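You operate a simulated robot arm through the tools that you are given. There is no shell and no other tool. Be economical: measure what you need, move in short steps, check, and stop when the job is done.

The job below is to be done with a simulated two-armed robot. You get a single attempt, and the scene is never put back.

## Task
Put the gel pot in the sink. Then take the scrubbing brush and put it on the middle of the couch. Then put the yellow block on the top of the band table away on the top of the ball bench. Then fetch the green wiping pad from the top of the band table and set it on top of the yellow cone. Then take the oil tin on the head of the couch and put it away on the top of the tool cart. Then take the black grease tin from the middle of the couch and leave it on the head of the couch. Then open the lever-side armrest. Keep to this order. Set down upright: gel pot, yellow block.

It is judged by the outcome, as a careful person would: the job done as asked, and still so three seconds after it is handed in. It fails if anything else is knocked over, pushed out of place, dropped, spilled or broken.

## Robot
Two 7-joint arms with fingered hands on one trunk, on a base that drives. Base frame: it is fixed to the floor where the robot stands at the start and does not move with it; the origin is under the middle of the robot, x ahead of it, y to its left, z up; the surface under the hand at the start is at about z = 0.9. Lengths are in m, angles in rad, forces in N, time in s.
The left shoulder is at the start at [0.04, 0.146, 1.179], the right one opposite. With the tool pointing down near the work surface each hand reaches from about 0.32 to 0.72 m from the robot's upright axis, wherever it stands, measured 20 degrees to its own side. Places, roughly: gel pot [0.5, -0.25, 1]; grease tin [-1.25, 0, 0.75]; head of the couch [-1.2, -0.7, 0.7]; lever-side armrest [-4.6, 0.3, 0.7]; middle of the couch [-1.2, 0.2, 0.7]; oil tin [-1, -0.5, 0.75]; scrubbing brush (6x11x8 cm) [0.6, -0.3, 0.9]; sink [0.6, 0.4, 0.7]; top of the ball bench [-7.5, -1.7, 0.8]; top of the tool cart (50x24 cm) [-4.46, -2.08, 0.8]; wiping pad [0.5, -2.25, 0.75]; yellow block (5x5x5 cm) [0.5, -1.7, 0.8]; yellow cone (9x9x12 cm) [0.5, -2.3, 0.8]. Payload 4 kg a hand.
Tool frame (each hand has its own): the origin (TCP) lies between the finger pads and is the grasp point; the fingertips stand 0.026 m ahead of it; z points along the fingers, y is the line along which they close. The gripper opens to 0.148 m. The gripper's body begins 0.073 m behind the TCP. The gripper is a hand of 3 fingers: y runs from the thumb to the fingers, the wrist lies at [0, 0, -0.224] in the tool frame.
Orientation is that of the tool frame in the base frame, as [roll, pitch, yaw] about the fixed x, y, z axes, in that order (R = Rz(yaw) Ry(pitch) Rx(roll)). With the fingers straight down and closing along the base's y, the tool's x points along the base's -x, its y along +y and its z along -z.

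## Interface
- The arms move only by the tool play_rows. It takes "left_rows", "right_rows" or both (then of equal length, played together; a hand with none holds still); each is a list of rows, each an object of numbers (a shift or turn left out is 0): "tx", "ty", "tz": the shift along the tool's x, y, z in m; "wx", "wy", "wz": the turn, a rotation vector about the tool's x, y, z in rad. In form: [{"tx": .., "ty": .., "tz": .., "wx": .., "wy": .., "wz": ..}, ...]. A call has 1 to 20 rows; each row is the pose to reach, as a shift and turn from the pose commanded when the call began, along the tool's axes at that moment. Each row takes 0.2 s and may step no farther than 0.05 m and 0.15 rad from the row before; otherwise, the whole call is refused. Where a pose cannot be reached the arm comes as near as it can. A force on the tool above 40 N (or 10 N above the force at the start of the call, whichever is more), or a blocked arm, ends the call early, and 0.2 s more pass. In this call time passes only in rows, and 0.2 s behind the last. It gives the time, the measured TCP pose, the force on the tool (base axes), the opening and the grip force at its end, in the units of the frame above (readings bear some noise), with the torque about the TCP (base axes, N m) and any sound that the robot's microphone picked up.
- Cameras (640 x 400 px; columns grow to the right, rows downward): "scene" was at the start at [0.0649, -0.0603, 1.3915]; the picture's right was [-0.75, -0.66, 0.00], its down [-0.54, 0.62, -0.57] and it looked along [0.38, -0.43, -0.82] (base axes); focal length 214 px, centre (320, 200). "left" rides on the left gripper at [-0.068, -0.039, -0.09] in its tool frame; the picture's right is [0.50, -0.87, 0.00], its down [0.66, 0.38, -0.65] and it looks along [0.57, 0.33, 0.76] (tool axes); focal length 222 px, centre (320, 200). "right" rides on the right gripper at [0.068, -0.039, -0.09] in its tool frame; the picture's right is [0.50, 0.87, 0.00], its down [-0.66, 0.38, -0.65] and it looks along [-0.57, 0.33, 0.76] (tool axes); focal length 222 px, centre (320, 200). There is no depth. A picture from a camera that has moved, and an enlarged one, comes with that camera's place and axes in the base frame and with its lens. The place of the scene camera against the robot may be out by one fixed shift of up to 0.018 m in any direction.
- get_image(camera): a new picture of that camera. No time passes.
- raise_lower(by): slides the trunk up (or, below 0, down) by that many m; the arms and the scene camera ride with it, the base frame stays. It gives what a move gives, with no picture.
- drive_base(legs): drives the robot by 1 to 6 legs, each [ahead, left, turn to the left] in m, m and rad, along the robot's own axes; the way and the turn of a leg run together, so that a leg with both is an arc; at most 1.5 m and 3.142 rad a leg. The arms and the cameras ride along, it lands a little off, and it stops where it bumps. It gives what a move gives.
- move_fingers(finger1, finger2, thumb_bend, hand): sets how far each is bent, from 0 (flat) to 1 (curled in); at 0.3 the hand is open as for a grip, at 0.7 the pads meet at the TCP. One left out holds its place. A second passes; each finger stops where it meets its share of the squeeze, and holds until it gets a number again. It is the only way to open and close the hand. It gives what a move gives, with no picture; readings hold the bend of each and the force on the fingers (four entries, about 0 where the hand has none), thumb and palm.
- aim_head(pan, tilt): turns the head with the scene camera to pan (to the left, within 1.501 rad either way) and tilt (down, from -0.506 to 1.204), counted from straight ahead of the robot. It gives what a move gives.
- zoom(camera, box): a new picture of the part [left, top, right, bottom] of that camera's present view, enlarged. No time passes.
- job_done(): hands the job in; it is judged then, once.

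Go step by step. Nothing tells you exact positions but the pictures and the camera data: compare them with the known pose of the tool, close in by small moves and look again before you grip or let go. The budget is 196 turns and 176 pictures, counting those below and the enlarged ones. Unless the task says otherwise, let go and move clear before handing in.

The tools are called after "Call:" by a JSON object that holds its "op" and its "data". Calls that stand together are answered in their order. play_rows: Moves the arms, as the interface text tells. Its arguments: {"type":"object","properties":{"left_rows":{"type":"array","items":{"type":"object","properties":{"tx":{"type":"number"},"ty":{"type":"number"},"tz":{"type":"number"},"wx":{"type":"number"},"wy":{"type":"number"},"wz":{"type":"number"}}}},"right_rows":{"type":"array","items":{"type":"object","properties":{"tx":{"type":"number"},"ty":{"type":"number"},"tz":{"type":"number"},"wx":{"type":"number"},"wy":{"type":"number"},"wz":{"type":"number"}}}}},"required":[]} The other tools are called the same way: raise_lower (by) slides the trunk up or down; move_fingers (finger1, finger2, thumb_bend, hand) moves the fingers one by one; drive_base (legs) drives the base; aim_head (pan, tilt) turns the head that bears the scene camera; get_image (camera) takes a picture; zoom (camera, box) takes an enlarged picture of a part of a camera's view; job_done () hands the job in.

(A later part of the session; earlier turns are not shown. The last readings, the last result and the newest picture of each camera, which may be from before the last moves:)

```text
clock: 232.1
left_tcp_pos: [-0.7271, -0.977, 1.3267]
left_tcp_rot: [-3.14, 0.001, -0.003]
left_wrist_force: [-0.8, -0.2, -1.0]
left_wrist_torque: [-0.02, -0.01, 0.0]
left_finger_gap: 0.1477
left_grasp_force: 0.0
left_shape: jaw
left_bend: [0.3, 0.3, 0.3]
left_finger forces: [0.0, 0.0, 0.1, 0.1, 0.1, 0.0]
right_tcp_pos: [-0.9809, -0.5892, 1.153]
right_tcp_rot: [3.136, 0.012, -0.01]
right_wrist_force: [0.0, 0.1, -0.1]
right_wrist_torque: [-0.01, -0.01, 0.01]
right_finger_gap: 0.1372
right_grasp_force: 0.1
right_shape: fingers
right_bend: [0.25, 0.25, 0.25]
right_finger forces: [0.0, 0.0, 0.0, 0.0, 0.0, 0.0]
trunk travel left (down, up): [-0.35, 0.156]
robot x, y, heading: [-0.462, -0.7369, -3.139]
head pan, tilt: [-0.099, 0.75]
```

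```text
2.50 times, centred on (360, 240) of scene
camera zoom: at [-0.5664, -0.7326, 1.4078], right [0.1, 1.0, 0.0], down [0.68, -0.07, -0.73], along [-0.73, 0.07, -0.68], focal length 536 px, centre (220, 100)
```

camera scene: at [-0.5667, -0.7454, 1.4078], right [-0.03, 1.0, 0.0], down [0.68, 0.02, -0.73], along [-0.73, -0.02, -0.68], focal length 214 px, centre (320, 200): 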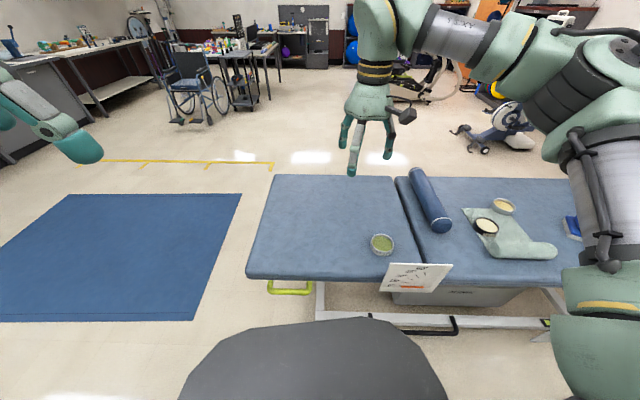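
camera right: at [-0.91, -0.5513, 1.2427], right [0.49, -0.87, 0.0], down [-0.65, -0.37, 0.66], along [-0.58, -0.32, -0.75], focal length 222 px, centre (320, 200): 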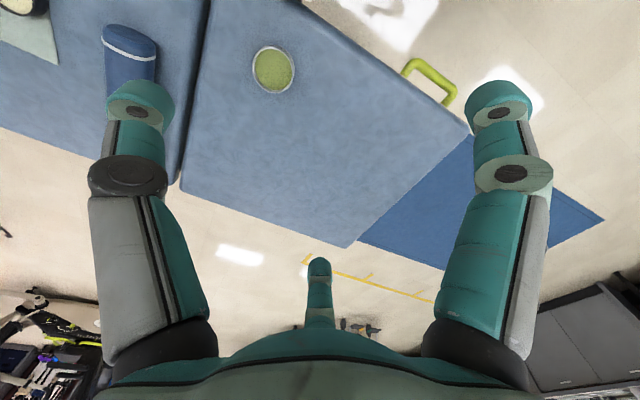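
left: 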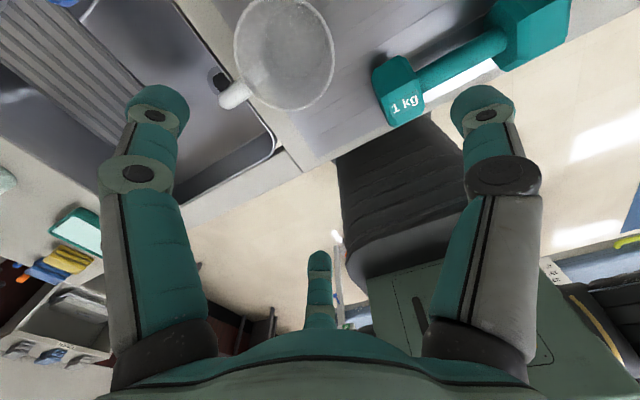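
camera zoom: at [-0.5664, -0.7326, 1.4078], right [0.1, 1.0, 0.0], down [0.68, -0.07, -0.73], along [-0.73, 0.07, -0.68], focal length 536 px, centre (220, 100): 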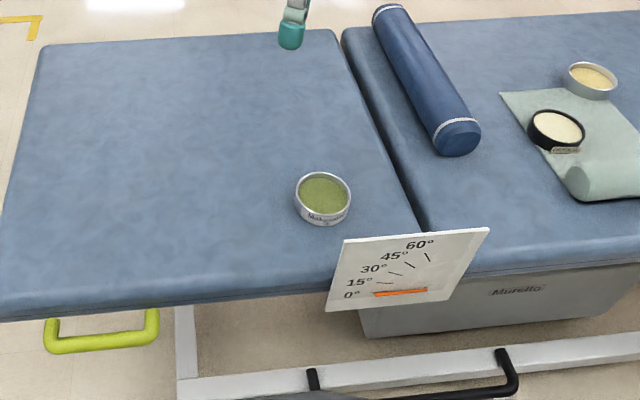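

Tin rim (≈8 cm wide) at about [-1.043, -0.517]. Moving above it and partway down.

Call:
{"op": "play_rows", "data": {"right_rows": [{"tx": -0.03, "ty": -0.036}, {"tx": -0.062, "ty": -0.072}, {"tx": -0.062, "ty": -0.072, "tz": 0.05}, {"tx": -0.062, "ty": -0.072, "tz": 0.1}, {"tx": -0.062, "ty": -0.072, "tz": 0.15}, {"tx": -0.062, "ty": -0.072, "tz": 0.2}, {"tx": -0.062, "ty": -0.072, "tz": 0.25}, {"tx": -0.062, "ty": -0.072, "tz": 0.3}]}}

Call:
{"op": "get_image", "data": {"camera": "right"}}

Call:
{"op": "get_image", "data": {"camera": "scene"}}

```text
clock: 233.9
left_tcp_pos: [-0.7286, -0.9755, 1.3261]
left_tcp_rot: [-3.139, 0.002, -0.002]
left_wrist_force: [-0.6, 0.3, 0.0]
left_wrist_torque: [-0.03, -0.02, -0.01]
left_finger_gap: 0.1481
left_grasp_force: 0.0
left_shape: jaw
left_bend: [0.3, 0.3, 0.3]
left_finger forces: [0.0, 0.1, 0.0, 0.2, 0.0, 0.1]
right_tcp_pos: [-1.0461, -0.5204, 0.8535]
right_tcp_rot: [3.135, 0.013, -0.01]
right_wrist_force: [-0.4, -0.7, -0.3]
right_wrist_torque: [-0.02, -0.03, -0.02]
right_finger_gap: 0.1367
right_grasp_force: 0.1
right_shape: fingers
right_bend: [0.25, 0.25, 0.25]
right_finger forces: [0.0, 0.0, 0.1, 0.1, 0.0, 0.0]
trunk travel left (down, up): [-0.35, 0.156]
robot x, y, heading: [-0.4585, -0.7353, 3.141]
head pan, tilt: [-0.099, 0.75]
```

```text
68 pictures are left
camera right: at [-0.9765, -0.4801, 0.943], right [0.49, -0.87, 0.0], down [-0.65, -0.37, 0.66], along [-0.58, -0.32, -0.75], focal length 222 px, centre (320, 200)
```

right: 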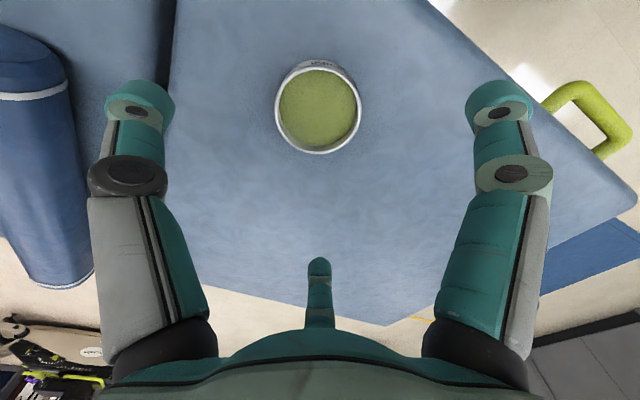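

```text
67 pictures are left
camera scene: at [-0.5674, -0.7321, 1.4077], right [0.1, 1.0, 0.0], down [0.68, -0.07, -0.73], along [-0.73, 0.07, -0.68], focal length 214 px, centre (320, 200)
```

scene: 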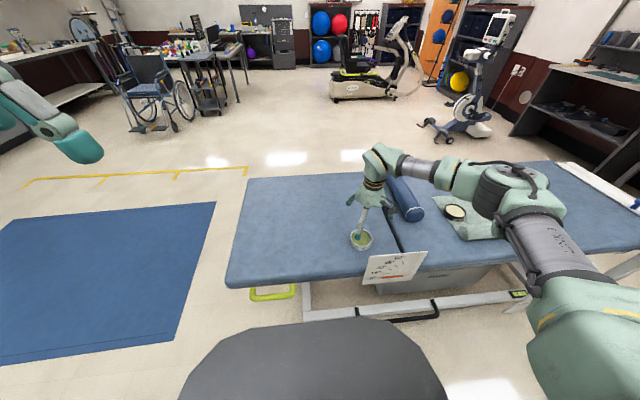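

Centred to within half a centimetre. I descend to grip height around the tin.

Call:
{"op": "play_rows", "data": {"right_rows": [{"tx": 0.005, "ty": -0.006, "tz": 0.04}, {"tx": 0.005, "ty": -0.006, "tz": 0.08}, {"tx": 0.005, "ty": -0.006, "tz": 0.105}, {"tx": 0.005, "ty": -0.006, "tz": 0.116}]}}

Call:
{"op": "get_image", "data": {"camera": "right"}}

Call:
{"op": "zoom", "data": {"camera": "scene", "box": [300, 130, 500, 300]}}

```text
clock: 234.9
left_tcp_pos: [-0.7269, -0.9761, 1.326]
left_tcp_rot: [-3.139, 0.003, -0.003]
left_wrist_force: [0.5, 0.2, 0.5]
left_wrist_torque: [-0.01, 0.01, -0.01]
left_finger_gap: 0.148
left_grasp_force: 0.0
left_shape: jaw
left_bend: [0.3, 0.3, 0.3]
left_finger forces: [0.0, 0.0, 0.0, 0.0, 0.1, 0.1]
right_tcp_pos: [-1.0412, -0.5129, 0.7384]
right_tcp_rot: [3.138, 0.013, -0.01]
right_wrist_force: [0.4, 0.2, -0.9]
right_wrist_torque: [0.0, -0.01, -0.01]
right_finger_gap: 0.1366
right_grasp_force: 0.0
right_shape: fingers
right_bend: [0.25, 0.25, 0.25]
right_finger forces: [0.1, 0.0, 0.0, 0.1, 0.0, 0.1]
trunk travel left (down, up): [-0.35, 0.156]
robot x, y, heading: [-0.4601, -0.7323, -3.14]
head pan, tilt: [-0.099, 0.75]
```

```text
66 pictures are left
camera right: at [-0.9708, -0.4742, 0.8282], right [0.49, -0.87, 0.0], down [-0.65, -0.37, 0.66], along [-0.58, -0.32, -0.75], focal length 222 px, centre (320, 200)
```

right: 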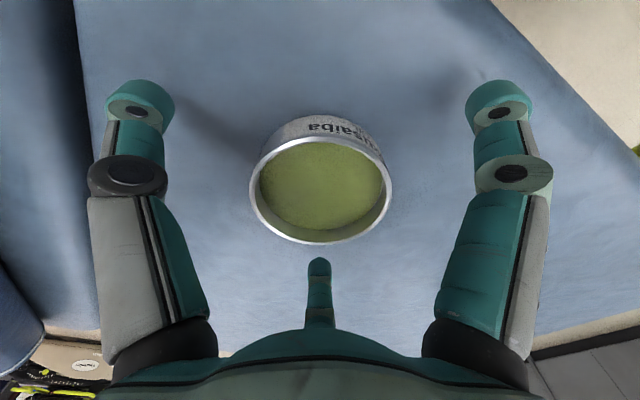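

```text
2.35 times, centred on (400, 215) of scene
camera zoom: at [-0.5666, -0.7321, 1.4078], right [0.1, 1.0, 0.0], down [0.68, -0.07, -0.73], along [-0.73, 0.07, -0.68], focal length 505 px, centre (132, 165)
```

zoom: 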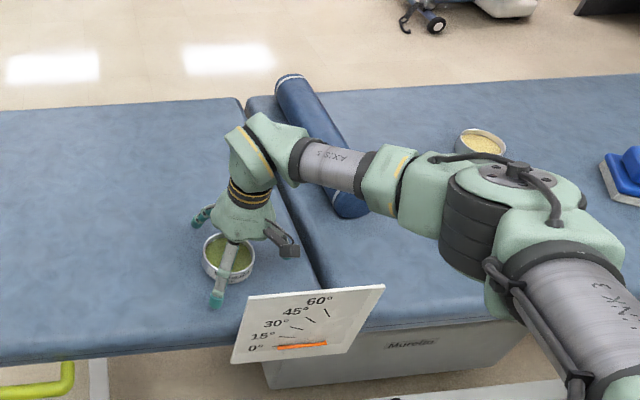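

The rim is just below the TCP, so I go 6 mm lower and close.

Call:
{"op": "play_rows", "data": {"right_rows": [{"tz": 0.006}]}}

Call:
{"op": "move_fingers", "data": {"hand": "right", "finger1": 0.55, "finger2": 0.55, "thumb_bend": 0.55}}

Call:
{"op": "get_image", "data": {"camera": "right"}}

```text
clock: 235.3
left_tcp_pos: [-0.7265, -0.976, 1.3251]
left_tcp_rot: [-3.139, 0.002, -0.003]
left_wrist_force: [-0.1, 0.1, 0.5]
left_wrist_torque: [0.01, 0.0, 0.0]
left_finger_gap: 0.1477
left_grasp_force: 0.1
left_shape: jaw
left_bend: [0.3, 0.3, 0.3]
left_finger forces: [0.0, 0.0, 0.0, 0.0, 0.1, 0.0]
right_tcp_pos: [-1.0407, -0.5135, 0.7334]
right_tcp_rot: [3.136, 0.013, -0.009]
right_wrist_force: [-0.6, 0.5, 0.0]
right_wrist_torque: [0.02, 0.0, 0.01]
right_finger_gap: 0.1369
right_grasp_force: 0.0
right_shape: fingers
right_bend: [0.25, 0.25, 0.25]
right_finger forces: [0.0, 0.0, 0.0, 0.0, 0.0, 0.0]
trunk travel left (down, up): [-0.35, 0.156]
robot x, y, heading: [-0.456, -0.7351, -3.138]
head pan, tilt: [-0.099, 0.75]
```

```text
clock: 236.3
left_tcp_pos: [-0.7272, -0.9768, 1.3262]
left_tcp_rot: [-3.138, 0.005, -0.002]
left_wrist_force: [0.1, -0.7, 0.6]
left_wrist_torque: [-0.01, -0.03, -0.03]
left_finger_gap: 0.1478
left_grasp_force: 0.1
left_shape: jaw
left_bend: [0.3, 0.3, 0.3]
left_finger forces: [0.0, 0.0, 0.0, 0.0, 0.1, 0.0]
right_tcp_pos: [-1.0413, -0.5143, 0.7345]
right_tcp_rot: [3.136, 0.013, -0.01]
right_wrist_force: [-1.2, -0.2, 11.5]
right_wrist_torque: [-0.31, -0.63, -0.04]
right_finger_gap: 0.0637
right_grasp_force: 15.1
right_shape: fingers
right_bend: [0.49, 0.49, 0.51]
right_finger forces: [18.5, 6.8, 0.1, 0.1, 6.1, 0.0]
trunk travel left (down, up): [-0.35, 0.156]
robot x, y, heading: [-0.4621, -0.7327, -3.142]
head pan, tilt: [-0.099, 0.75]
```

```text
64 pictures are left
camera right: at [-0.9706, -0.4747, 0.8231], right [0.49, -0.87, 0.0], down [-0.65, -0.37, 0.66], along [-0.58, -0.32, -0.75], focal length 222 px, centre (320, 200)
```

right: 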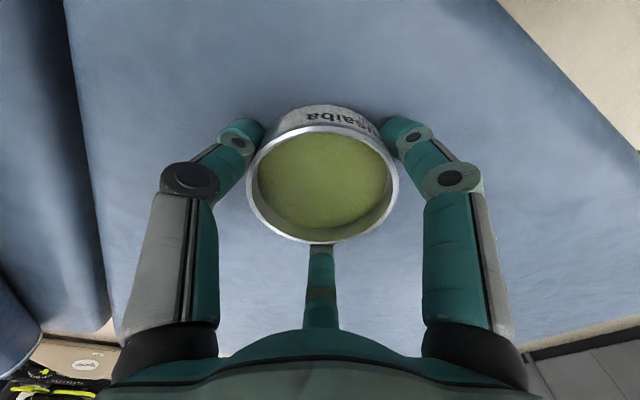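

Gripped; one fingertip also brushed the couch. I lift slowly and verify.

Call:
{"op": "play_rows", "data": {"right_rows": [{"tz": -0.005}, {"tz": -0.012}, {"tz": -0.025}, {"tz": -0.05}]}}

Call:
{"op": "get_image", "data": {"camera": "right"}}

Call:
{"op": "zoom", "data": {"camera": "scene", "box": [300, 130, 500, 300]}}

```text
clock: 237.3
left_tcp_pos: [-0.7274, -0.9771, 1.3258]
left_tcp_rot: [-3.14, 0.002, -0.001]
left_wrist_force: [-0.1, -0.7, -0.9]
left_wrist_torque: [-0.03, 0.03, -0.02]
left_finger_gap: 0.148
left_grasp_force: 0.0
left_shape: jaw
left_bend: [0.3, 0.3, 0.3]
left_finger forces: [0.1, 0.1, 0.1, 0.0, 0.1, 0.0]
right_tcp_pos: [-1.0401, -0.5117, 0.7805]
right_tcp_rot: [3.137, 0.012, -0.01]
right_wrist_force: [-0.1, 0.3, -5.0]
right_wrist_torque: [0.03, -0.01, -0.03]
right_finger_gap: 0.0638
right_grasp_force: 8.9
right_shape: fingers
right_bend: [0.49, 0.48, 0.51]
right_finger forces: [4.9, 5.9, 0.1, 0.1, 6.2, 0.0]
trunk travel left (down, up): [-0.35, 0.156]
robot x, y, heading: [-0.4611, -0.7388, -3.138]
head pan, tilt: [-0.099, 0.75]
```

```text
63 pictures are left
camera right: at [-0.9699, -0.4732, 0.8693], right [0.49, -0.87, 0.0], down [-0.65, -0.37, 0.66], along [-0.58, -0.32, -0.75], focal length 222 px, centre (320, 200)
```

right: 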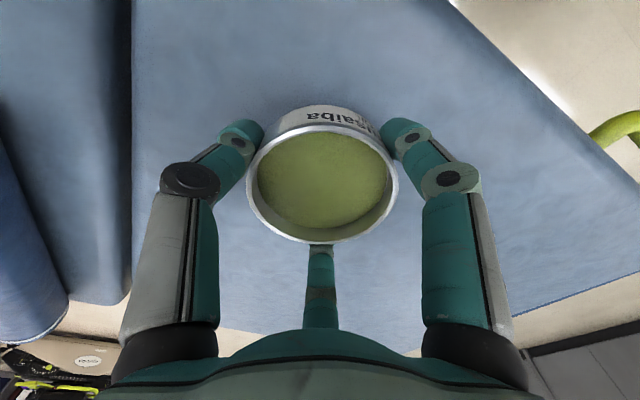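

```text
2.35 times, centred on (400, 215) of scene
camera zoom: at [-0.5668, -0.7321, 1.4078], right [0.1, 1.0, 0.0], down [0.68, -0.07, -0.73], along [-0.73, 0.07, -0.68], focal length 505 px, centre (132, 165)
```

zoom: 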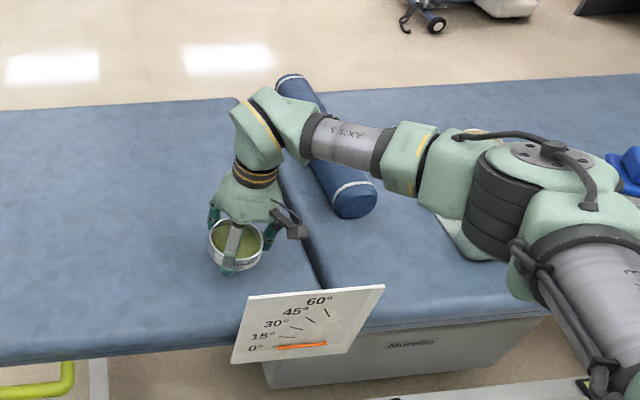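

The tin is held (≈0.5 kg). I firm up the grip a little, lift high and pull it in for the drive.

Call:
{"op": "move_fingers", "data": {"hand": "right", "finger1": 0.65, "finger2": 0.65, "thumb_bend": 0.65}}

Call:
{"op": "play_rows", "data": {"right_rows": [{"tz": -0.04}, {"tz": -0.08}, {"tz": -0.12}, {"tz": -0.16}, {"tz": -0.2}, {"tz": -0.24}, {"tz": -0.28}, {"tz": -0.32}, {"tz": -0.34, "tx": 0.04}, {"tz": -0.34, "tx": 0.08}, {"tz": -0.34, "tx": 0.12}]}}

Call:
{"op": "get_image", "data": {"camera": "right"}}

```text
clock: 238.3
left_tcp_pos: [-0.7283, -0.9758, 1.3258]
left_tcp_rot: [-3.138, 0.002, -0.001]
left_wrist_force: [-0.8, 0.3, -0.2]
left_wrist_torque: [0.01, -0.01, 0.02]
left_finger_gap: 0.1477
left_grasp_force: 0.1
left_shape: jaw
left_bend: [0.3, 0.3, 0.3]
left_finger forces: [0.0, 0.0, 0.0, 0.0, 0.0, 0.0]
right_tcp_pos: [-1.0405, -0.5128, 0.7802]
right_tcp_rot: [3.137, 0.01, -0.009]
right_wrist_force: [0.0, -0.6, -4.1]
right_wrist_torque: [0.04, -0.02, 0.02]
right_finger_gap: 0.0616
right_grasp_force: 18.5
right_shape: fingers
right_bend: [0.49, 0.48, 0.56]
right_finger forces: [11.0, 11.2, 0.0, 0.0, 15.1, 0.0]
trunk travel left (down, up): [-0.35, 0.156]
robot x, y, heading: [-0.4579, -0.7347, -3.145]
head pan, tilt: [-0.099, 0.75]
```

```text
clock: 240.7
left_tcp_pos: [-0.7269, -0.9763, 1.3269]
left_tcp_rot: [-3.141, 0.003, 0.0]
left_wrist_force: [0.9, 0.3, -0.4]
left_wrist_torque: [0.03, 0.01, 0.0]
left_finger_gap: 0.1478
left_grasp_force: 0.1
left_shape: jaw
left_bend: [0.3, 0.3, 0.3]
left_finger forces: [0.0, 0.0, 0.2, 0.0, 0.0, 0.0]
right_tcp_pos: [-0.9156, -0.5093, 1.1225]
right_tcp_rot: [3.138, 0.012, -0.011]
right_wrist_force: [0.5, 0.2, -4.5]
right_wrist_torque: [-0.01, -0.01, -0.02]
right_finger_gap: 0.0613
right_grasp_force: 18.5
right_shape: fingers
right_bend: [0.49, 0.47, 0.56]
right_finger forces: [10.7, 11.1, 0.0, 0.1, 14.9, 0.1]
trunk travel left (down, up): [-0.35, 0.156]
robot x, y, heading: [-0.4579, -0.7318, -3.144]
head pan, tilt: [-0.099, 0.75]
```

```text
61 pictures are left
camera right: at [-0.8459, -0.4722, 1.2119], right [0.49, -0.87, 0.0], down [-0.65, -0.37, 0.66], along [-0.58, -0.32, -0.75], focal length 222 px, centre (320, 200)
```

right: 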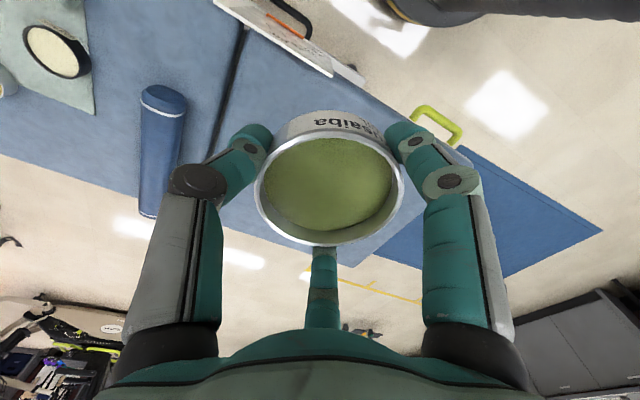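

The tin is level. I drive the known way: strafe to y ≈ -1.36, forward past the couch, then turn to face the tool cart from its open side.

Call:
{"op": "drive_base", "data": {"legs": [[0, 0.63, 0], [1.5, 0, 0], [1.3, 0, 0], [1.0, -0.15, 0], [0, 0, 1.571]]}}

Call:
{"op": "aim_head", "data": {"pan": 0.0, "tilt": 0.7}}

Call:
{"op": "get_image", "data": {"camera": "scene"}}

```text
clock: 265.9
left_tcp_pos: [-4.0062, -1.4638, 1.3267]
left_tcp_rot: [-3.139, 0.002, 1.558]
left_wrist_force: [-0.4, 0.2, 0.0]
left_wrist_torque: [-0.01, 0.04, 0.02]
left_finger_gap: 0.1479
left_grasp_force: 0.1
left_shape: jaw
left_bend: [0.3, 0.3, 0.3]
left_finger forces: [0.0, 0.0, 0.0, 0.0, 0.0, 0.0]
right_tcp_pos: [-4.4721, -1.6491, 1.1216]
right_tcp_rot: [3.135, 0.013, 1.548]
right_wrist_force: [0.6, 0.4, -4.0]
right_wrist_torque: [-0.01, -0.02, 0.01]
right_finger_gap: 0.061
right_grasp_force: 17.6
right_shape: fingers
right_bend: [0.49, 0.47, 0.56]
right_finger forces: [9.7, 11.2, 0.1, 0.0, 14.8, 0.0]
trunk travel left (down, up): [-0.35, 0.156]
robot x, y, heading: [-4.2423, -1.1923, -1.575]
head pan, tilt: [-0.099, 0.75]
```

```text
clock: 266.6
left_tcp_pos: [-4.0058, -1.4639, 1.3253]
left_tcp_rot: [-3.139, 0.003, 1.558]
left_wrist_force: [-0.2, 0.1, 0.1]
left_wrist_torque: [-0.02, 0.0, 0.02]
left_finger_gap: 0.1479
left_grasp_force: 0.1
left_shape: jaw
left_bend: [0.3, 0.3, 0.3]
left_finger forces: [0.1, 0.1, 0.0, 0.1, 0.1, 0.0]
right_tcp_pos: [-4.4718, -1.648, 1.1226]
right_tcp_rot: [3.137, 0.01, 1.55]
right_wrist_force: [0.7, 0.1, -4.2]
right_wrist_torque: [0.03, 0.06, 0.0]
right_finger_gap: 0.0614
right_grasp_force: 17.6
right_shape: fingers
right_bend: [0.49, 0.47, 0.56]
right_finger forces: [9.8, 11.3, 0.0, 0.1, 14.8, 0.0]
trunk travel left (down, up): [-0.35, 0.156]
robot x, y, heading: [-4.2429, -1.1908, -1.585]
head pan, tilt: [0.0, 0.7]
```

```text
60 pictures are left
camera scene: at [-4.2491, -1.3057, 1.412], right [-1.0, 0.01, 0.0], down [0.01, 0.64, -0.76], along [-0.01, -0.76, -0.64], focal length 214 px, centre (320, 200)
```

scene: 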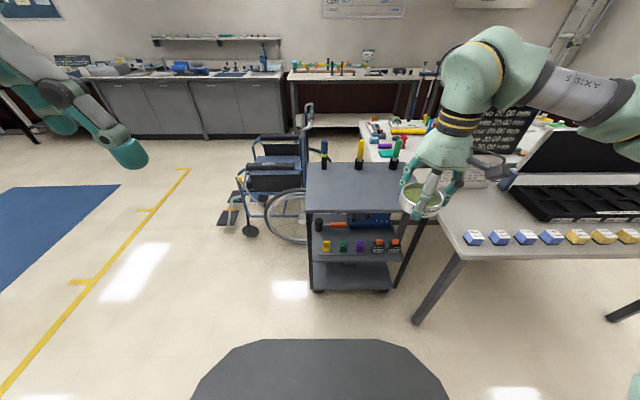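

The tool cart is straight ahead, its top front edge at y ≈ -1.96, x from -4.20 to -4.62, with tool handles along the back. I drive 0.27 m closer.

Call:
{"op": "drive_base", "data": {"legs": [[0.27, 0, 0.01]]}}

Call:
{"op": "get_image", "data": {"camera": "scene"}}

Call:
{"op": "zoom", "data": {"camera": "scene", "box": [270, 110, 470, 270]}}

```text
clock: 268.5
left_tcp_pos: [-4.007, -1.7326, 1.3259]
left_tcp_rot: [-3.139, 0.004, 1.561]
left_wrist_force: [-0.5, 1.1, -0.4]
left_wrist_torque: [-0.02, 0.05, 0.0]
left_finger_gap: 0.148
left_grasp_force: 0.0
left_shape: jaw
left_bend: [0.3, 0.3, 0.3]
left_finger forces: [0.1, 0.1, 0.0, 0.0, 0.0, 0.0]
right_tcp_pos: [-4.4729, -1.9201, 1.1227]
right_tcp_rot: [3.136, 0.011, 1.554]
right_wrist_force: [-0.7, -0.1, -4.5]
right_wrist_torque: [0.0, 0.03, 0.01]
right_finger_gap: 0.0612
right_grasp_force: 17.7
right_shape: fingers
right_bend: [0.49, 0.47, 0.56]
right_finger forces: [9.9, 11.2, 0.1, 0.0, 14.7, 0.0]
trunk travel left (down, up): [-0.35, 0.156]
robot x, y, heading: [-4.2463, -1.468, -1.578]
head pan, tilt: [0.0, 0.7]
```

```text
59 pictures are left
camera scene: at [-4.2509, -1.5748, 1.4122], right [-1.0, 0.01, 0.0], down [0.0, 0.64, -0.77], along [0.0, -0.77, -0.64], focal length 214 px, centre (320, 200)
```

scene: 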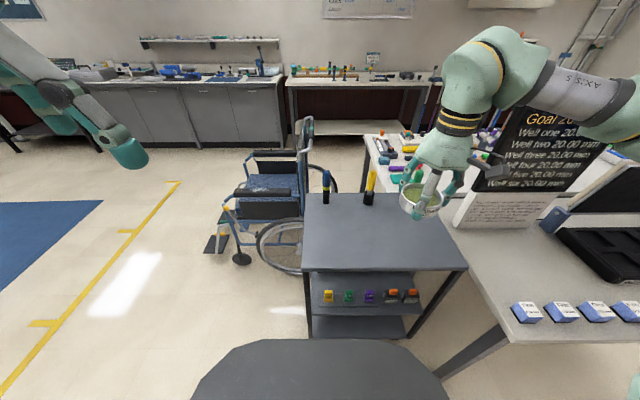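

```text
2.50 times, centred on (370, 190) of scene
camera zoom: at [-4.2509, -1.5748, 1.4122], right [-1.0, 0.01, 0.0], down [0.0, 0.64, -0.77], along [0.0, -0.77, -0.64], focal length 536 px, centre (195, 225)
```

zoom: 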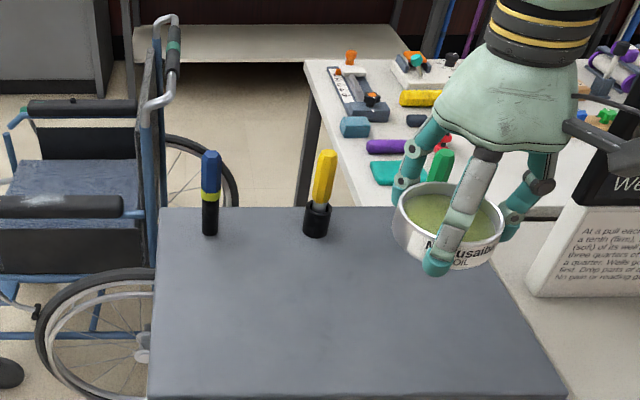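

The tin's label reads OIL, good. I'll set it at about [-4.42, -2.07] on the free front area of the cart top; moving over and down to z 0.90.

Call:
{"op": "play_rows", "data": {"right_rows": [{"tx": -0.04, "ty": 0.014}, {"tx": -0.08, "ty": 0.028}, {"tx": -0.12, "ty": 0.042}, {"tx": -0.15, "ty": 0.053}, {"tx": -0.15, "ty": 0.053, "tz": 0.045}, {"tx": -0.15, "ty": 0.053, "tz": 0.09}, {"tx": -0.15, "ty": 0.053, "tz": 0.135}, {"tx": -0.15, "ty": 0.053, "tz": 0.18}, {"tx": -0.15, "ty": 0.053, "tz": 0.215}]}}

Call:
{"op": "zoom", "data": {"camera": "scene", "box": [270, 110, 470, 290]}}

Call:
{"op": "get_image", "data": {"camera": "right"}}

```text
clock: 270.5
left_tcp_pos: [-4.0068, -1.7348, 1.3263]
left_tcp_rot: [-3.139, 0.003, 1.561]
left_wrist_force: [-1.0, 0.3, 0.4]
left_wrist_torque: [0.01, -0.01, 0.04]
left_finger_gap: 0.1482
left_grasp_force: 0.0
left_shape: jaw
left_bend: [0.3, 0.3, 0.3]
left_finger forces: [0.0, 0.1, 0.0, 0.1, 0.0, 0.0]
right_tcp_pos: [-4.4212, -2.0725, 0.9094]
right_tcp_rot: [3.136, 0.011, 1.554]
right_wrist_force: [0.1, -1.1, -4.5]
right_wrist_torque: [-0.01, 0.04, -0.01]
right_finger_gap: 0.0612
right_grasp_force: 17.5
right_shape: fingers
right_bend: [0.49, 0.47, 0.56]
right_finger forces: [9.8, 11.2, 0.1, 0.0, 14.6, 0.0]
trunk travel left (down, up): [-0.35, 0.156]
robot x, y, heading: [-4.2461, -1.4624, -1.578]
head pan, tilt: [0.0, 0.7]
```

```text
2.22 times, centred on (370, 200) of scene
camera zoom: at [-4.2509, -1.5774, 1.412], right [-1.0, 0.01, 0.0], down [0.0, 0.65, -0.76], along [0.0, -0.76, -0.65], focal length 477 px, centre (209, 200)
```

zoom: 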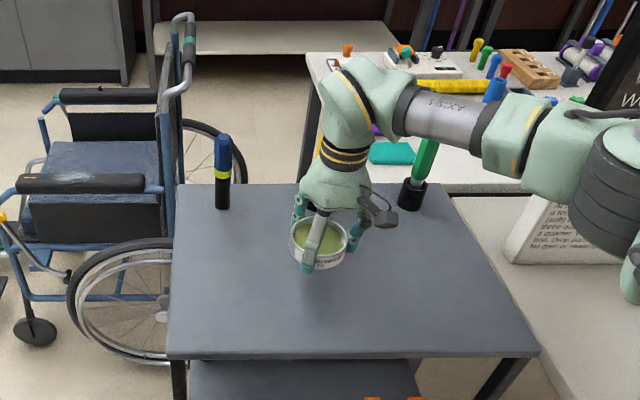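

```text
56 pictures are left
camera right: at [-4.4585, -2.0033, 0.9983], right [0.87, 0.49, 0.0], down [0.36, -0.65, 0.66], along [0.32, -0.58, -0.75], focal length 222 px, centre (320, 200)
```

right: 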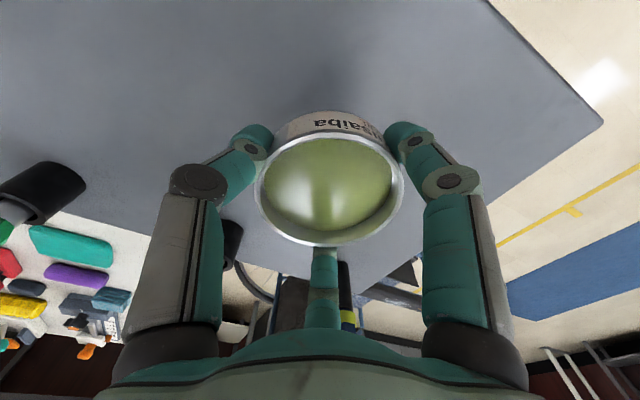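

All clear around. Lowering in fine steps.

Call:
{"op": "play_rows", "data": {"right_rows": [{"tz": 0.02}, {"tz": 0.035}, {"tz": 0.042}, {"tz": 0.048}, {"tz": 0.053}, {"tz": 0.058}, {"tz": 0.063}, {"tz": 0.068}, {"tz": 0.073}, {"tz": 0.078}]}}

Call:
{"op": "get_image", "data": {"camera": "right"}}

```text
clock: 272.7
left_tcp_pos: [-4.0065, -1.7308, 1.3265]
left_tcp_rot: [-3.139, 0.005, 1.562]
left_wrist_force: [0.1, -0.1, 0.0]
left_wrist_torque: [0.01, -0.02, -0.03]
left_finger_gap: 0.1479
left_grasp_force: 0.0
left_shape: jaw
left_bend: [0.3, 0.3, 0.3]
left_finger forces: [0.1, 0.0, 0.0, 0.0, 0.1, 0.1]
right_tcp_pos: [-4.4215, -2.0736, 0.8342]
right_tcp_rot: [3.134, 0.017, 1.554]
right_wrist_force: [-1.5, -1.4, 13.6]
right_wrist_torque: [0.76, -0.37, 0.03]
right_finger_gap: 0.0606
right_grasp_force: 24.9
right_shape: fingers
right_bend: [0.49, 0.47, 0.56]
right_finger forces: [24.0, 10.4, 0.0, 0.0, 15.0, 0.1]
trunk travel left (down, up): [-0.35, 0.156]
robot x, y, heading: [-4.2473, -1.4654, -1.576]
head pan, tilt: [0.0, 0.7]
```

```text
55 pictures are left
camera right: at [-4.4585, -2.0038, 0.9232], right [0.87, 0.48, 0.0], down [0.36, -0.65, 0.67], along [0.32, -0.59, -0.74], focal length 222 px, centre (320, 200)
```

right: 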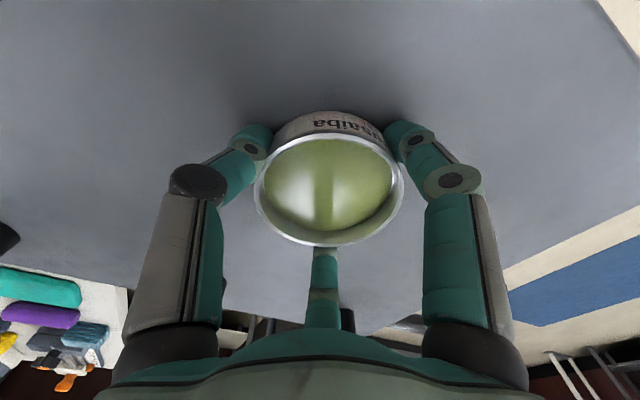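

A fingertip and the tin have touched the cart top together, just as at pick-up. I ease up 1 mm and open.

Call:
{"op": "play_rows", "data": {"right_rows": [{"tz": -0.001}]}}

Call:
{"op": "move_fingers", "data": {"hand": "right", "finger1": 0.28, "finger2": 0.28, "thumb_bend": 0.28}}

Call:
{"op": "get_image", "data": {"camera": "right"}}

```text
clock: 273.1
left_tcp_pos: [-4.0066, -1.7309, 1.3265]
left_tcp_rot: [-3.141, 0.005, 1.561]
left_wrist_force: [-0.6, 0.6, -0.8]
left_wrist_torque: [0.02, -0.01, 0.03]
left_finger_gap: 0.1481
left_grasp_force: 0.0
left_shape: jaw
left_bend: [0.3, 0.3, 0.3]
left_finger forces: [0.0, 0.1, 0.0, 0.0, 0.1, 0.0]
right_tcp_pos: [-4.4204, -2.074, 0.8341]
right_tcp_rot: [3.138, 0.014, 1.555]
right_wrist_force: [-2.1, -1.3, 17.5]
right_wrist_torque: [0.83, -0.41, 0.03]
right_finger_gap: 0.0606
right_grasp_force: 27.1
right_shape: fingers
right_bend: [0.49, 0.47, 0.56]
right_finger forces: [27.6, 10.6, 0.0, 0.0, 15.4, 0.0]
trunk travel left (down, up): [-0.35, 0.156]
robot x, y, heading: [-4.2447, -1.4668, -1.58]
head pan, tilt: [0.0, 0.7]
```

```text
clock: 274.1
left_tcp_pos: [-4.0071, -1.7334, 1.3249]
left_tcp_rot: [-3.139, 0.003, 1.563]
left_wrist_force: [-0.2, 0.2, -0.6]
left_wrist_torque: [0.0, 0.0, 0.01]
left_finger_gap: 0.1478
left_grasp_force: 0.0
left_shape: jaw
left_bend: [0.3, 0.3, 0.3]
left_finger forces: [0.0, 0.1, 0.0, 0.1, 0.1, 0.0]
right_tcp_pos: [-4.4216, -2.0738, 0.8308]
right_tcp_rot: [3.135, 0.009, 1.553]
right_wrist_force: [1.0, -0.3, 0.2]
right_wrist_torque: [0.03, 0.0, -0.03]
right_finger_gap: 0.1307
right_grasp_force: 0.1
right_shape: fingers
right_bend: [0.28, 0.28, 0.28]
right_finger forces: [0.0, 0.0, 0.0, 0.0, 0.1, 0.1]
trunk travel left (down, up): [-0.35, 0.156]
robot x, y, heading: [-4.2457, -1.4641, -1.576]
head pan, tilt: [0.0, 0.7]
```

```text
54 pictures are left
camera right: at [-4.4585, -2.0046, 0.9207], right [0.87, 0.49, 0.0], down [0.36, -0.65, 0.66], along [0.32, -0.58, -0.75], focal length 222 px, centre (320, 200)
```

right: 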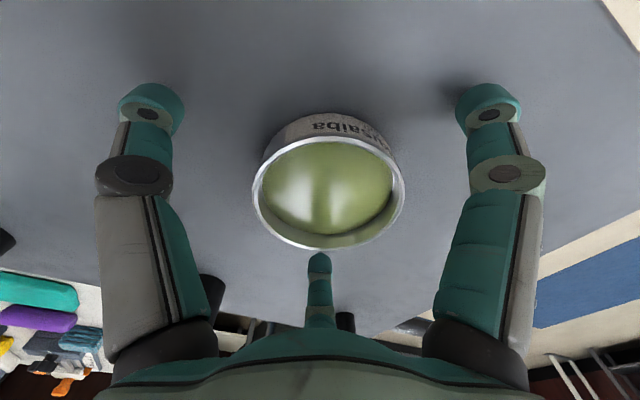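

The tin stands free on the cart. Lifting the hand and checking.

Call:
{"op": "play_rows", "data": {"right_rows": [{"tz": -0.03}, {"tz": -0.07}, {"tz": -0.12}, {"tz": -0.17}, {"tz": -0.22}, {"tz": -0.27}, {"tz": -0.31}, {"tz": -0.31, "tx": 0.05}, {"tz": -0.31, "tx": 0.1}, {"tz": -0.31, "tx": 0.15}]}}

Call:
{"op": "zoom", "data": {"camera": "scene", "box": [270, 110, 470, 290]}}

```text
clock: 276.3
left_tcp_pos: [-4.0064, -1.7322, 1.3278]
left_tcp_rot: [-3.141, 0.003, 1.561]
left_wrist_force: [1.2, 0.7, -0.3]
left_wrist_torque: [0.01, 0.0, 0.0]
left_finger_gap: 0.1478
left_grasp_force: 0.0
left_shape: jaw
left_bend: [0.3, 0.3, 0.3]
left_finger forces: [0.0, 0.1, 0.1, 0.1, 0.1, 0.1]
right_tcp_pos: [-4.4197, -1.9199, 1.1403]
right_tcp_rot: [3.136, 0.013, 1.553]
right_wrist_force: [-0.2, 0.6, -0.8]
right_wrist_torque: [-0.01, -0.02, 0.0]
right_finger_gap: 0.1307
right_grasp_force: 0.1
right_shape: fingers
right_bend: [0.28, 0.28, 0.28]
right_finger forces: [0.0, 0.0, 0.0, 0.0, 0.1, 0.0]
trunk travel left (down, up): [-0.35, 0.156]
robot x, y, heading: [-4.2435, -1.4654, -1.576]
head pan, tilt: [0.0, 0.7]
```

```text
2.22 times, centred on (370, 200) of scene
camera zoom: at [-4.2506, -1.5748, 1.4122], right [-1.0, 0.01, 0.0], down [0.0, 0.64, -0.77], along [0.0, -0.77, -0.64], focal length 477 px, centre (209, 200)
```

zoom: 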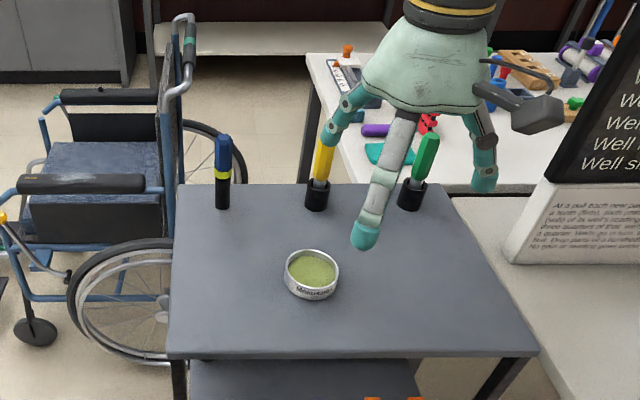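

The oil tin is placed. Now back to the couch for the grease tin, reversing along the same path.

Call:
{"op": "drive_base", "data": {"legs": [[-0.26, 0, 0], [0, 0, -1.565], [-1.5, 0, 0], [-0.7, 0.15, 0]]}}

```text
clock: 292.5
left_tcp_pos: [-2.2878, -1.536, 1.3252]
left_tcp_rot: [-3.14, 0.003, 0.045]
left_wrist_force: [0.3, -0.5, 0.3]
left_wrist_torque: [-0.02, 0.01, 0.02]
left_finger_gap: 0.1479
left_grasp_force: 0.1
left_shape: jaw
left_bend: [0.3, 0.3, 0.3]
left_finger forces: [0.1, 0.0, 0.1, 0.1, 0.1, 0.1]
right_tcp_pos: [-2.4975, -1.1334, 1.1401]
right_tcp_rot: [3.138, 0.01, 0.036]
right_wrist_force: [0.3, -0.1, 0.4]
right_wrist_torque: [0.0, -0.01, 0.02]
right_finger_gap: 0.1308
right_grasp_force: 0.1
right_shape: fingers
right_bend: [0.28, 0.28, 0.28]
right_finger forces: [0.0, 0.0, 0.0, 0.0, 0.1, 0.0]
trunk travel left (down, up): [-0.35, 0.156]
robot x, y, heading: [-2.033, -1.2804, -3.093]
head pan, tilt: [0.0, 0.7]
```

Call:
{"op": "drive_base", "data": {"legs": [[0, 0.08, -0.048], [-1.5, 0, 0], [-0.1, 0, 0], [0, -1.07, 0]]}}

Call:
{"op": "aim_head", "data": {"pan": -0.1, "tilt": 0.75}}

Call:
{"op": "get_image", "data": {"camera": "scene"}}

Call:
{"op": "get_image", "data": {"camera": "right"}}

```text
clock: 306.4
left_tcp_pos: [-0.7134, -0.5257, 1.3261]
left_tcp_rot: [-3.139, 0.003, -0.005]
left_wrist_force: [0.2, 1.0, 0.0]
left_wrist_torque: [0.01, 0.01, -0.02]
left_finger_gap: 0.148
left_grasp_force: 0.0
left_shape: jaw
left_bend: [0.3, 0.3, 0.3]
left_finger forces: [0.1, 0.0, 0.1, 0.0, 0.0, 0.0]
right_tcp_pos: [-0.9035, -0.1137, 1.1405]
right_tcp_rot: [3.139, 0.012, -0.012]
right_wrist_force: [0.2, 0.7, -0.7]
right_wrist_torque: [0.01, 0.02, 0.0]
right_finger_gap: 0.1309
right_grasp_force: 0.0
right_shape: fingers
right_bend: [0.28, 0.28, 0.28]
right_finger forces: [0.0, 0.0, 0.0, 0.0, 0.0, 0.0]
trunk travel left (down, up): [-0.35, 0.156]
robot x, y, heading: [-0.4456, -0.2856, 3.137]
head pan, tilt: [0.0, 0.7]
```

```text
clock: 307.1
left_tcp_pos: [-0.7126, -0.5253, 1.3259]
left_tcp_rot: [-3.139, 0.002, -0.003]
left_wrist_force: [0.7, 0.2, 0.0]
left_wrist_torque: [0.01, -0.01, 0.0]
left_finger_gap: 0.148
left_grasp_force: 0.0
left_shape: jaw
left_bend: [0.3, 0.3, 0.3]
left_finger forces: [0.1, 0.1, 0.1, 0.0, 0.1, 0.1]
right_tcp_pos: [-0.9029, -0.113, 1.1413]
right_tcp_rot: [3.137, 0.013, -0.011]
right_wrist_force: [0.8, -1.1, 0.4]
right_wrist_torque: [-0.02, -0.06, 0.01]
right_finger_gap: 0.1309
right_grasp_force: 0.0
right_shape: fingers
right_bend: [0.28, 0.28, 0.28]
right_finger forces: [0.1, 0.0, 0.0, 0.0, 0.0, 0.0]
trunk travel left (down, up): [-0.35, 0.156]
robot x, y, heading: [-0.4483, -0.2876, 3.136]
head pan, tilt: [-0.099, 0.75]
```

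```text
52 pictures are left
camera scene: at [-0.5516, -0.2815, 1.4078], right [0.1, 0.99, 0.0], down [0.68, -0.07, -0.73], along [-0.73, 0.07, -0.68], focal length 214 px, centre (320, 200)
```

scene: 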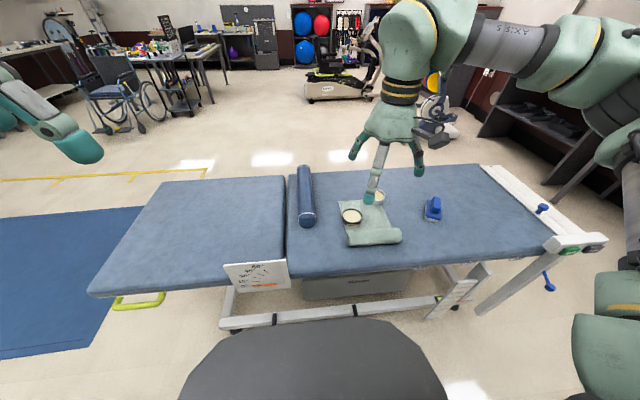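

```text
51 pictures are left
camera right: at [-0.8324, -0.074, 1.23], right [0.49, -0.87, 0.0], down [-0.65, -0.37, 0.66], along [-0.58, -0.32, -0.75], focal length 222 px, centre (320, 200)
```

right: 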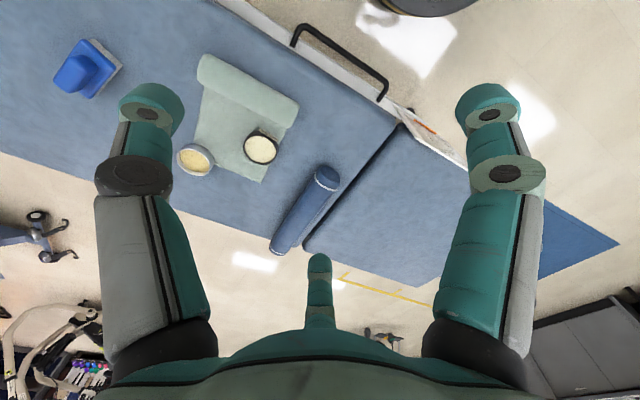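

The grease tin is at about [-1.135, -0.075], beside a towel roll and a second tin. I move up 5 cm, turn the hand 30° so no finger falls on the roll, and come down above it.

Call:
{"op": "drive_base", "data": {"legs": [[0.05, 0, 0]]}}

Call:
{"op": "play_rows", "data": {"right_rows": [{"tx": -0.045, "ty": -0.01, "wz": 0.13}, {"tx": -0.09, "ty": -0.02, "wz": 0.26}, {"tx": -0.135, "ty": -0.03, "wz": 0.39}, {"tx": -0.182, "ty": -0.038, "wz": 0.52}, {"tx": -0.182, "ty": -0.038, "wz": 0.52, "tz": 0.05}, {"tx": -0.182, "ty": -0.038, "wz": 0.52, "tz": 0.1}, {"tx": -0.182, "ty": -0.038, "wz": 0.52, "tz": 0.15}, {"tx": -0.182, "ty": -0.038, "wz": 0.52, "tz": 0.2}, {"tx": -0.182, "ty": -0.038, "wz": 0.52, "tz": 0.25}]}}

Call:
{"op": "get_image", "data": {"camera": "right"}}

Call:
{"op": "zoom", "data": {"camera": "scene", "box": [260, 130, 460, 290]}}

```text
clock: 308.0
left_tcp_pos: [-0.7559, -0.5264, 1.3274]
left_tcp_rot: [-3.141, 0.008, -0.003]
left_wrist_force: [-0.4, 0.2, 0.4]
left_wrist_torque: [-0.01, 0.07, 0.03]
left_finger_gap: 0.1479
left_grasp_force: 0.1
left_shape: jaw
left_bend: [0.3, 0.3, 0.3]
left_finger forces: [0.0, 0.0, 0.0, 0.1, 0.0, 0.0]
right_tcp_pos: [-0.9468, -0.1141, 1.1439]
right_tcp_rot: [3.136, 0.017, -0.011]
right_wrist_force: [0.7, 0.4, 0.7]
right_wrist_torque: [-0.03, 0.03, 0.04]
right_finger_gap: 0.1307
right_grasp_force: 0.1
right_shape: fingers
right_bend: [0.28, 0.28, 0.28]
right_finger forces: [0.0, 0.0, 0.0, 0.0, 0.0, 0.1]
trunk travel left (down, up): [-0.35, 0.156]
robot x, y, heading: [-0.4989, -0.2851, 3.14]
head pan, tilt: [-0.099, 0.75]
```

```text
clock: 310.0
left_tcp_pos: [-0.7636, -0.5263, 1.3264]
left_tcp_rot: [-3.139, 0.002, -0.004]
left_wrist_force: [-0.6, 0.0, -0.7]
left_wrist_torque: [0.01, -0.03, 0.04]
left_finger_gap: 0.1478
left_grasp_force: 0.0
left_shape: jaw
left_bend: [0.3, 0.3, 0.3]
left_finger forces: [0.1, 0.0, 0.1, 0.1, 0.1, 0.1]
right_tcp_pos: [-1.1382, -0.0749, 0.8947]
right_tcp_rot: [3.13, 0.007, -0.531]
right_wrist_force: [-0.8, 0.1, 0.7]
right_wrist_torque: [0.0, -0.01, 0.02]
right_finger_gap: 0.1309
right_grasp_force: 0.0
right_shape: fingers
right_bend: [0.28, 0.28, 0.28]
right_finger forces: [0.1, 0.1, 0.0, 0.1, 0.1, 0.0]
trunk travel left (down, up): [-0.35, 0.156]
robot x, y, heading: [-0.4986, -0.2814, 3.141]
head pan, tilt: [-0.099, 0.75]
```

```text
50 pictures are left
camera right: at [-1.0581, -0.0741, 0.9838], right [-0.01, -1.0, 0.01], down [-0.75, 0.01, 0.66], along [-0.66, 0.0, -0.75], focal length 222 px, centre (320, 200)
```

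right: 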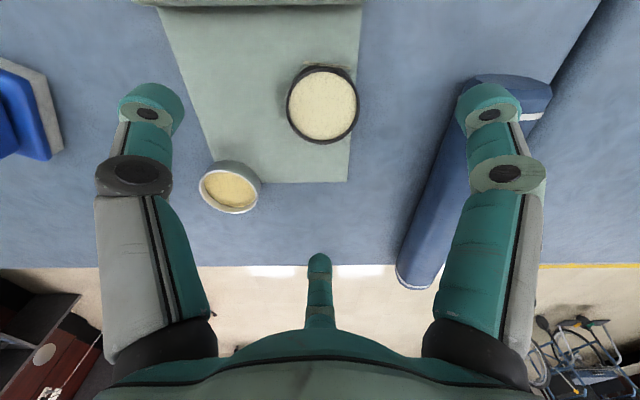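

```text
2.50 times, centred on (360, 210) of scene
camera zoom: at [-0.6026, -0.2814, 1.4077], right [0.1, 0.99, 0.0], down [0.68, -0.07, -0.73], along [-0.73, 0.07, -0.68], focal length 536 px, centre (220, 175)
```

zoom: 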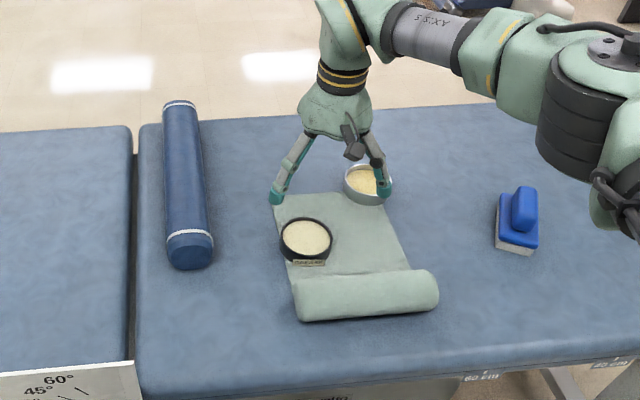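

Well aligned; bolster and towel roll are clear of the fingers. Descending to z ≈ 0.74.

Call:
{"op": "play_rows", "data": {"right_rows": [{"tx": 0.002, "tz": 0.04}, {"tx": 0.002, "tz": 0.08}, {"tx": 0.002, "tz": 0.12}, {"tx": 0.002, "tz": 0.14}, {"tx": 0.002, "tz": 0.155}]}}

Call:
{"op": "get_image", "data": {"camera": "right"}}

Call:
{"op": "zoom", "data": {"camera": "scene", "box": [260, 150, 420, 270]}}

```text
clock: 311.2
left_tcp_pos: [-0.763, -0.5259, 1.3272]
left_tcp_rot: [-3.141, 0.005, -0.003]
left_wrist_force: [0.8, -0.5, -0.2]
left_wrist_torque: [-0.02, -0.01, 0.04]
left_finger_gap: 0.1479
left_grasp_force: 0.0
left_shape: jaw
left_bend: [0.3, 0.3, 0.3]
left_finger forces: [0.1, 0.0, 0.1, 0.1, 0.1, 0.0]
right_tcp_pos: [-1.1379, -0.0762, 0.7368]
right_tcp_rot: [3.133, 0.009, -0.531]
right_wrist_force: [0.0, 0.4, 0.8]
right_wrist_torque: [0.01, 0.02, 0.01]
right_finger_gap: 0.1311
right_grasp_force: 0.1
right_shape: fingers
right_bend: [0.28, 0.28, 0.28]
right_finger forces: [0.0, 0.0, 0.0, 0.0, 0.0, 0.0]
trunk travel left (down, up): [-0.35, 0.156]
robot x, y, heading: [-0.4947, -0.2802, 3.142]
head pan, tilt: [-0.099, 0.75]
```

```text
48 pictures are left
camera right: at [-1.0571, -0.0766, 0.8266], right [-0.01, -1.0, 0.0], down [-0.75, 0.01, 0.66], along [-0.66, 0.0, -0.75], focal length 222 px, centre (320, 200)
```

right: 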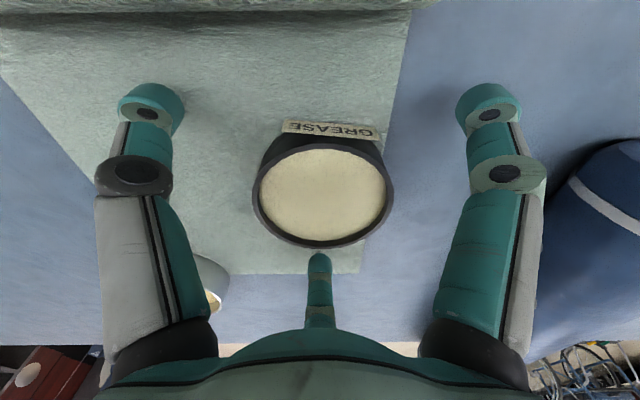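

```text
3.33 times, centred on (340, 210) of scene
camera zoom: at [-0.6016, -0.2819, 1.4078], right [0.1, 0.99, 0.0], down [0.68, -0.07, -0.73], along [-0.73, 0.07, -0.68], focal length 715 px, centre (253, 167)
```

zoom: 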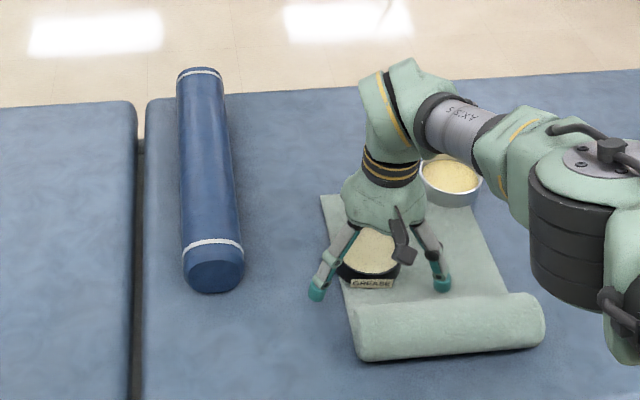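

The geometry matches the oil tin's; staying at this height to avoid pressing the towel, I close the fingers.

Call:
{"op": "move_fingers", "data": {"hand": "right", "finger1": 0.6, "finger2": 0.6, "thumb_bend": 0.6}}

Call:
{"op": "play_rows", "data": {"right_rows": [{"tz": -0.005}, {"tz": -0.012}, {"tz": -0.025}, {"tz": -0.05}]}}

Call:
{"op": "get_image", "data": {"camera": "right"}}

Call:
{"op": "zoom", "data": {"camera": "scene", "box": [260, 150, 420, 270]}}

```text
clock: 312.2
left_tcp_pos: [-0.7618, -0.5259, 1.3273]
left_tcp_rot: [-3.141, 0.004, -0.005]
left_wrist_force: [-0.6, -0.1, -0.8]
left_wrist_torque: [-0.05, -0.03, 0.02]
left_finger_gap: 0.1478
left_grasp_force: 0.0
left_shape: jaw
left_bend: [0.3, 0.3, 0.3]
left_finger forces: [0.1, 0.1, 0.1, 0.0, 0.0, 0.1]
right_tcp_pos: [-1.137, -0.0768, 0.7374]
right_tcp_rot: [3.132, 0.009, -0.532]
right_wrist_force: [0.0, 1.7, 3.1]
right_wrist_torque: [0.09, -0.05, -0.03]
right_finger_gap: 0.0617
right_grasp_force: 14.8
right_shape: fingers
right_bend: [0.49, 0.47, 0.53]
right_finger forces: [8.6, 10.2, 0.0, 0.0, 10.9, 0.0]
trunk travel left (down, up): [-0.35, 0.156]
robot x, y, heading: [-0.4973, -0.285, 3.142]
head pan, tilt: [-0.099, 0.75]
```

```text
clock: 313.2
left_tcp_pos: [-0.7628, -0.5251, 1.3253]
left_tcp_rot: [-3.141, 0.005, -0.003]
left_wrist_force: [0.0, 0.3, -0.1]
left_wrist_torque: [-0.04, 0.01, 0.01]
left_finger_gap: 0.1477
left_grasp_force: 0.1
left_shape: jaw
left_bend: [0.3, 0.3, 0.3]
left_finger forces: [0.0, 0.0, 0.0, 0.0, 0.1, 0.0]
right_tcp_pos: [-1.1376, -0.0777, 0.7884]
right_tcp_rot: [3.131, 0.009, -0.531]
right_wrist_force: [0.3, 0.1, -3.3]
right_wrist_torque: [0.01, -0.03, 0.01]
right_finger_gap: 0.0615
right_grasp_force: 15.4
right_shape: fingers
right_bend: [0.49, 0.47, 0.53]
right_finger forces: [8.8, 10.4, 0.0, 0.0, 9.8, 0.0]
trunk travel left (down, up): [-0.35, 0.156]
robot x, y, heading: [-0.4913, -0.2845, 3.136]
head pan, tilt: [-0.099, 0.75]
```

```text
46 pictures are left
camera right: at [-1.0573, -0.0764, 0.8769], right [-0.01, -1.0, 0.0], down [-0.75, 0.01, 0.66], along [-0.66, 0.0, -0.75], focal length 222 px, centre (320, 200)
```

right: 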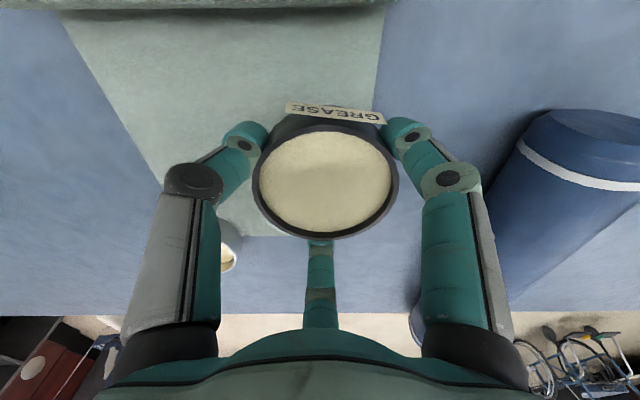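

```text
3.33 times, centred on (340, 210) of scene
camera zoom: at [-0.6014, -0.2813, 1.4078], right [0.1, 0.99, 0.0], down [0.68, -0.07, -0.73], along [-0.73, 0.07, -0.68], focal length 715 px, centre (253, 167)
```

zoom: 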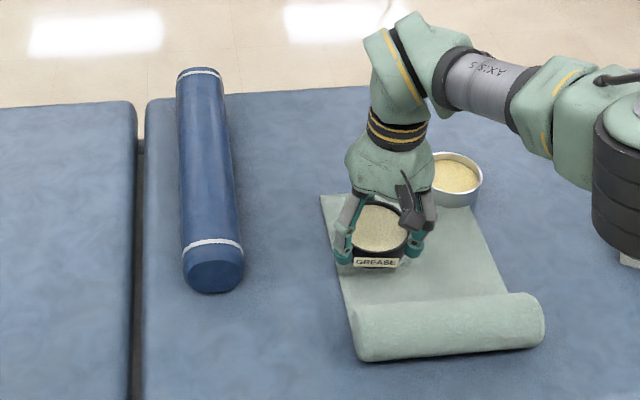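

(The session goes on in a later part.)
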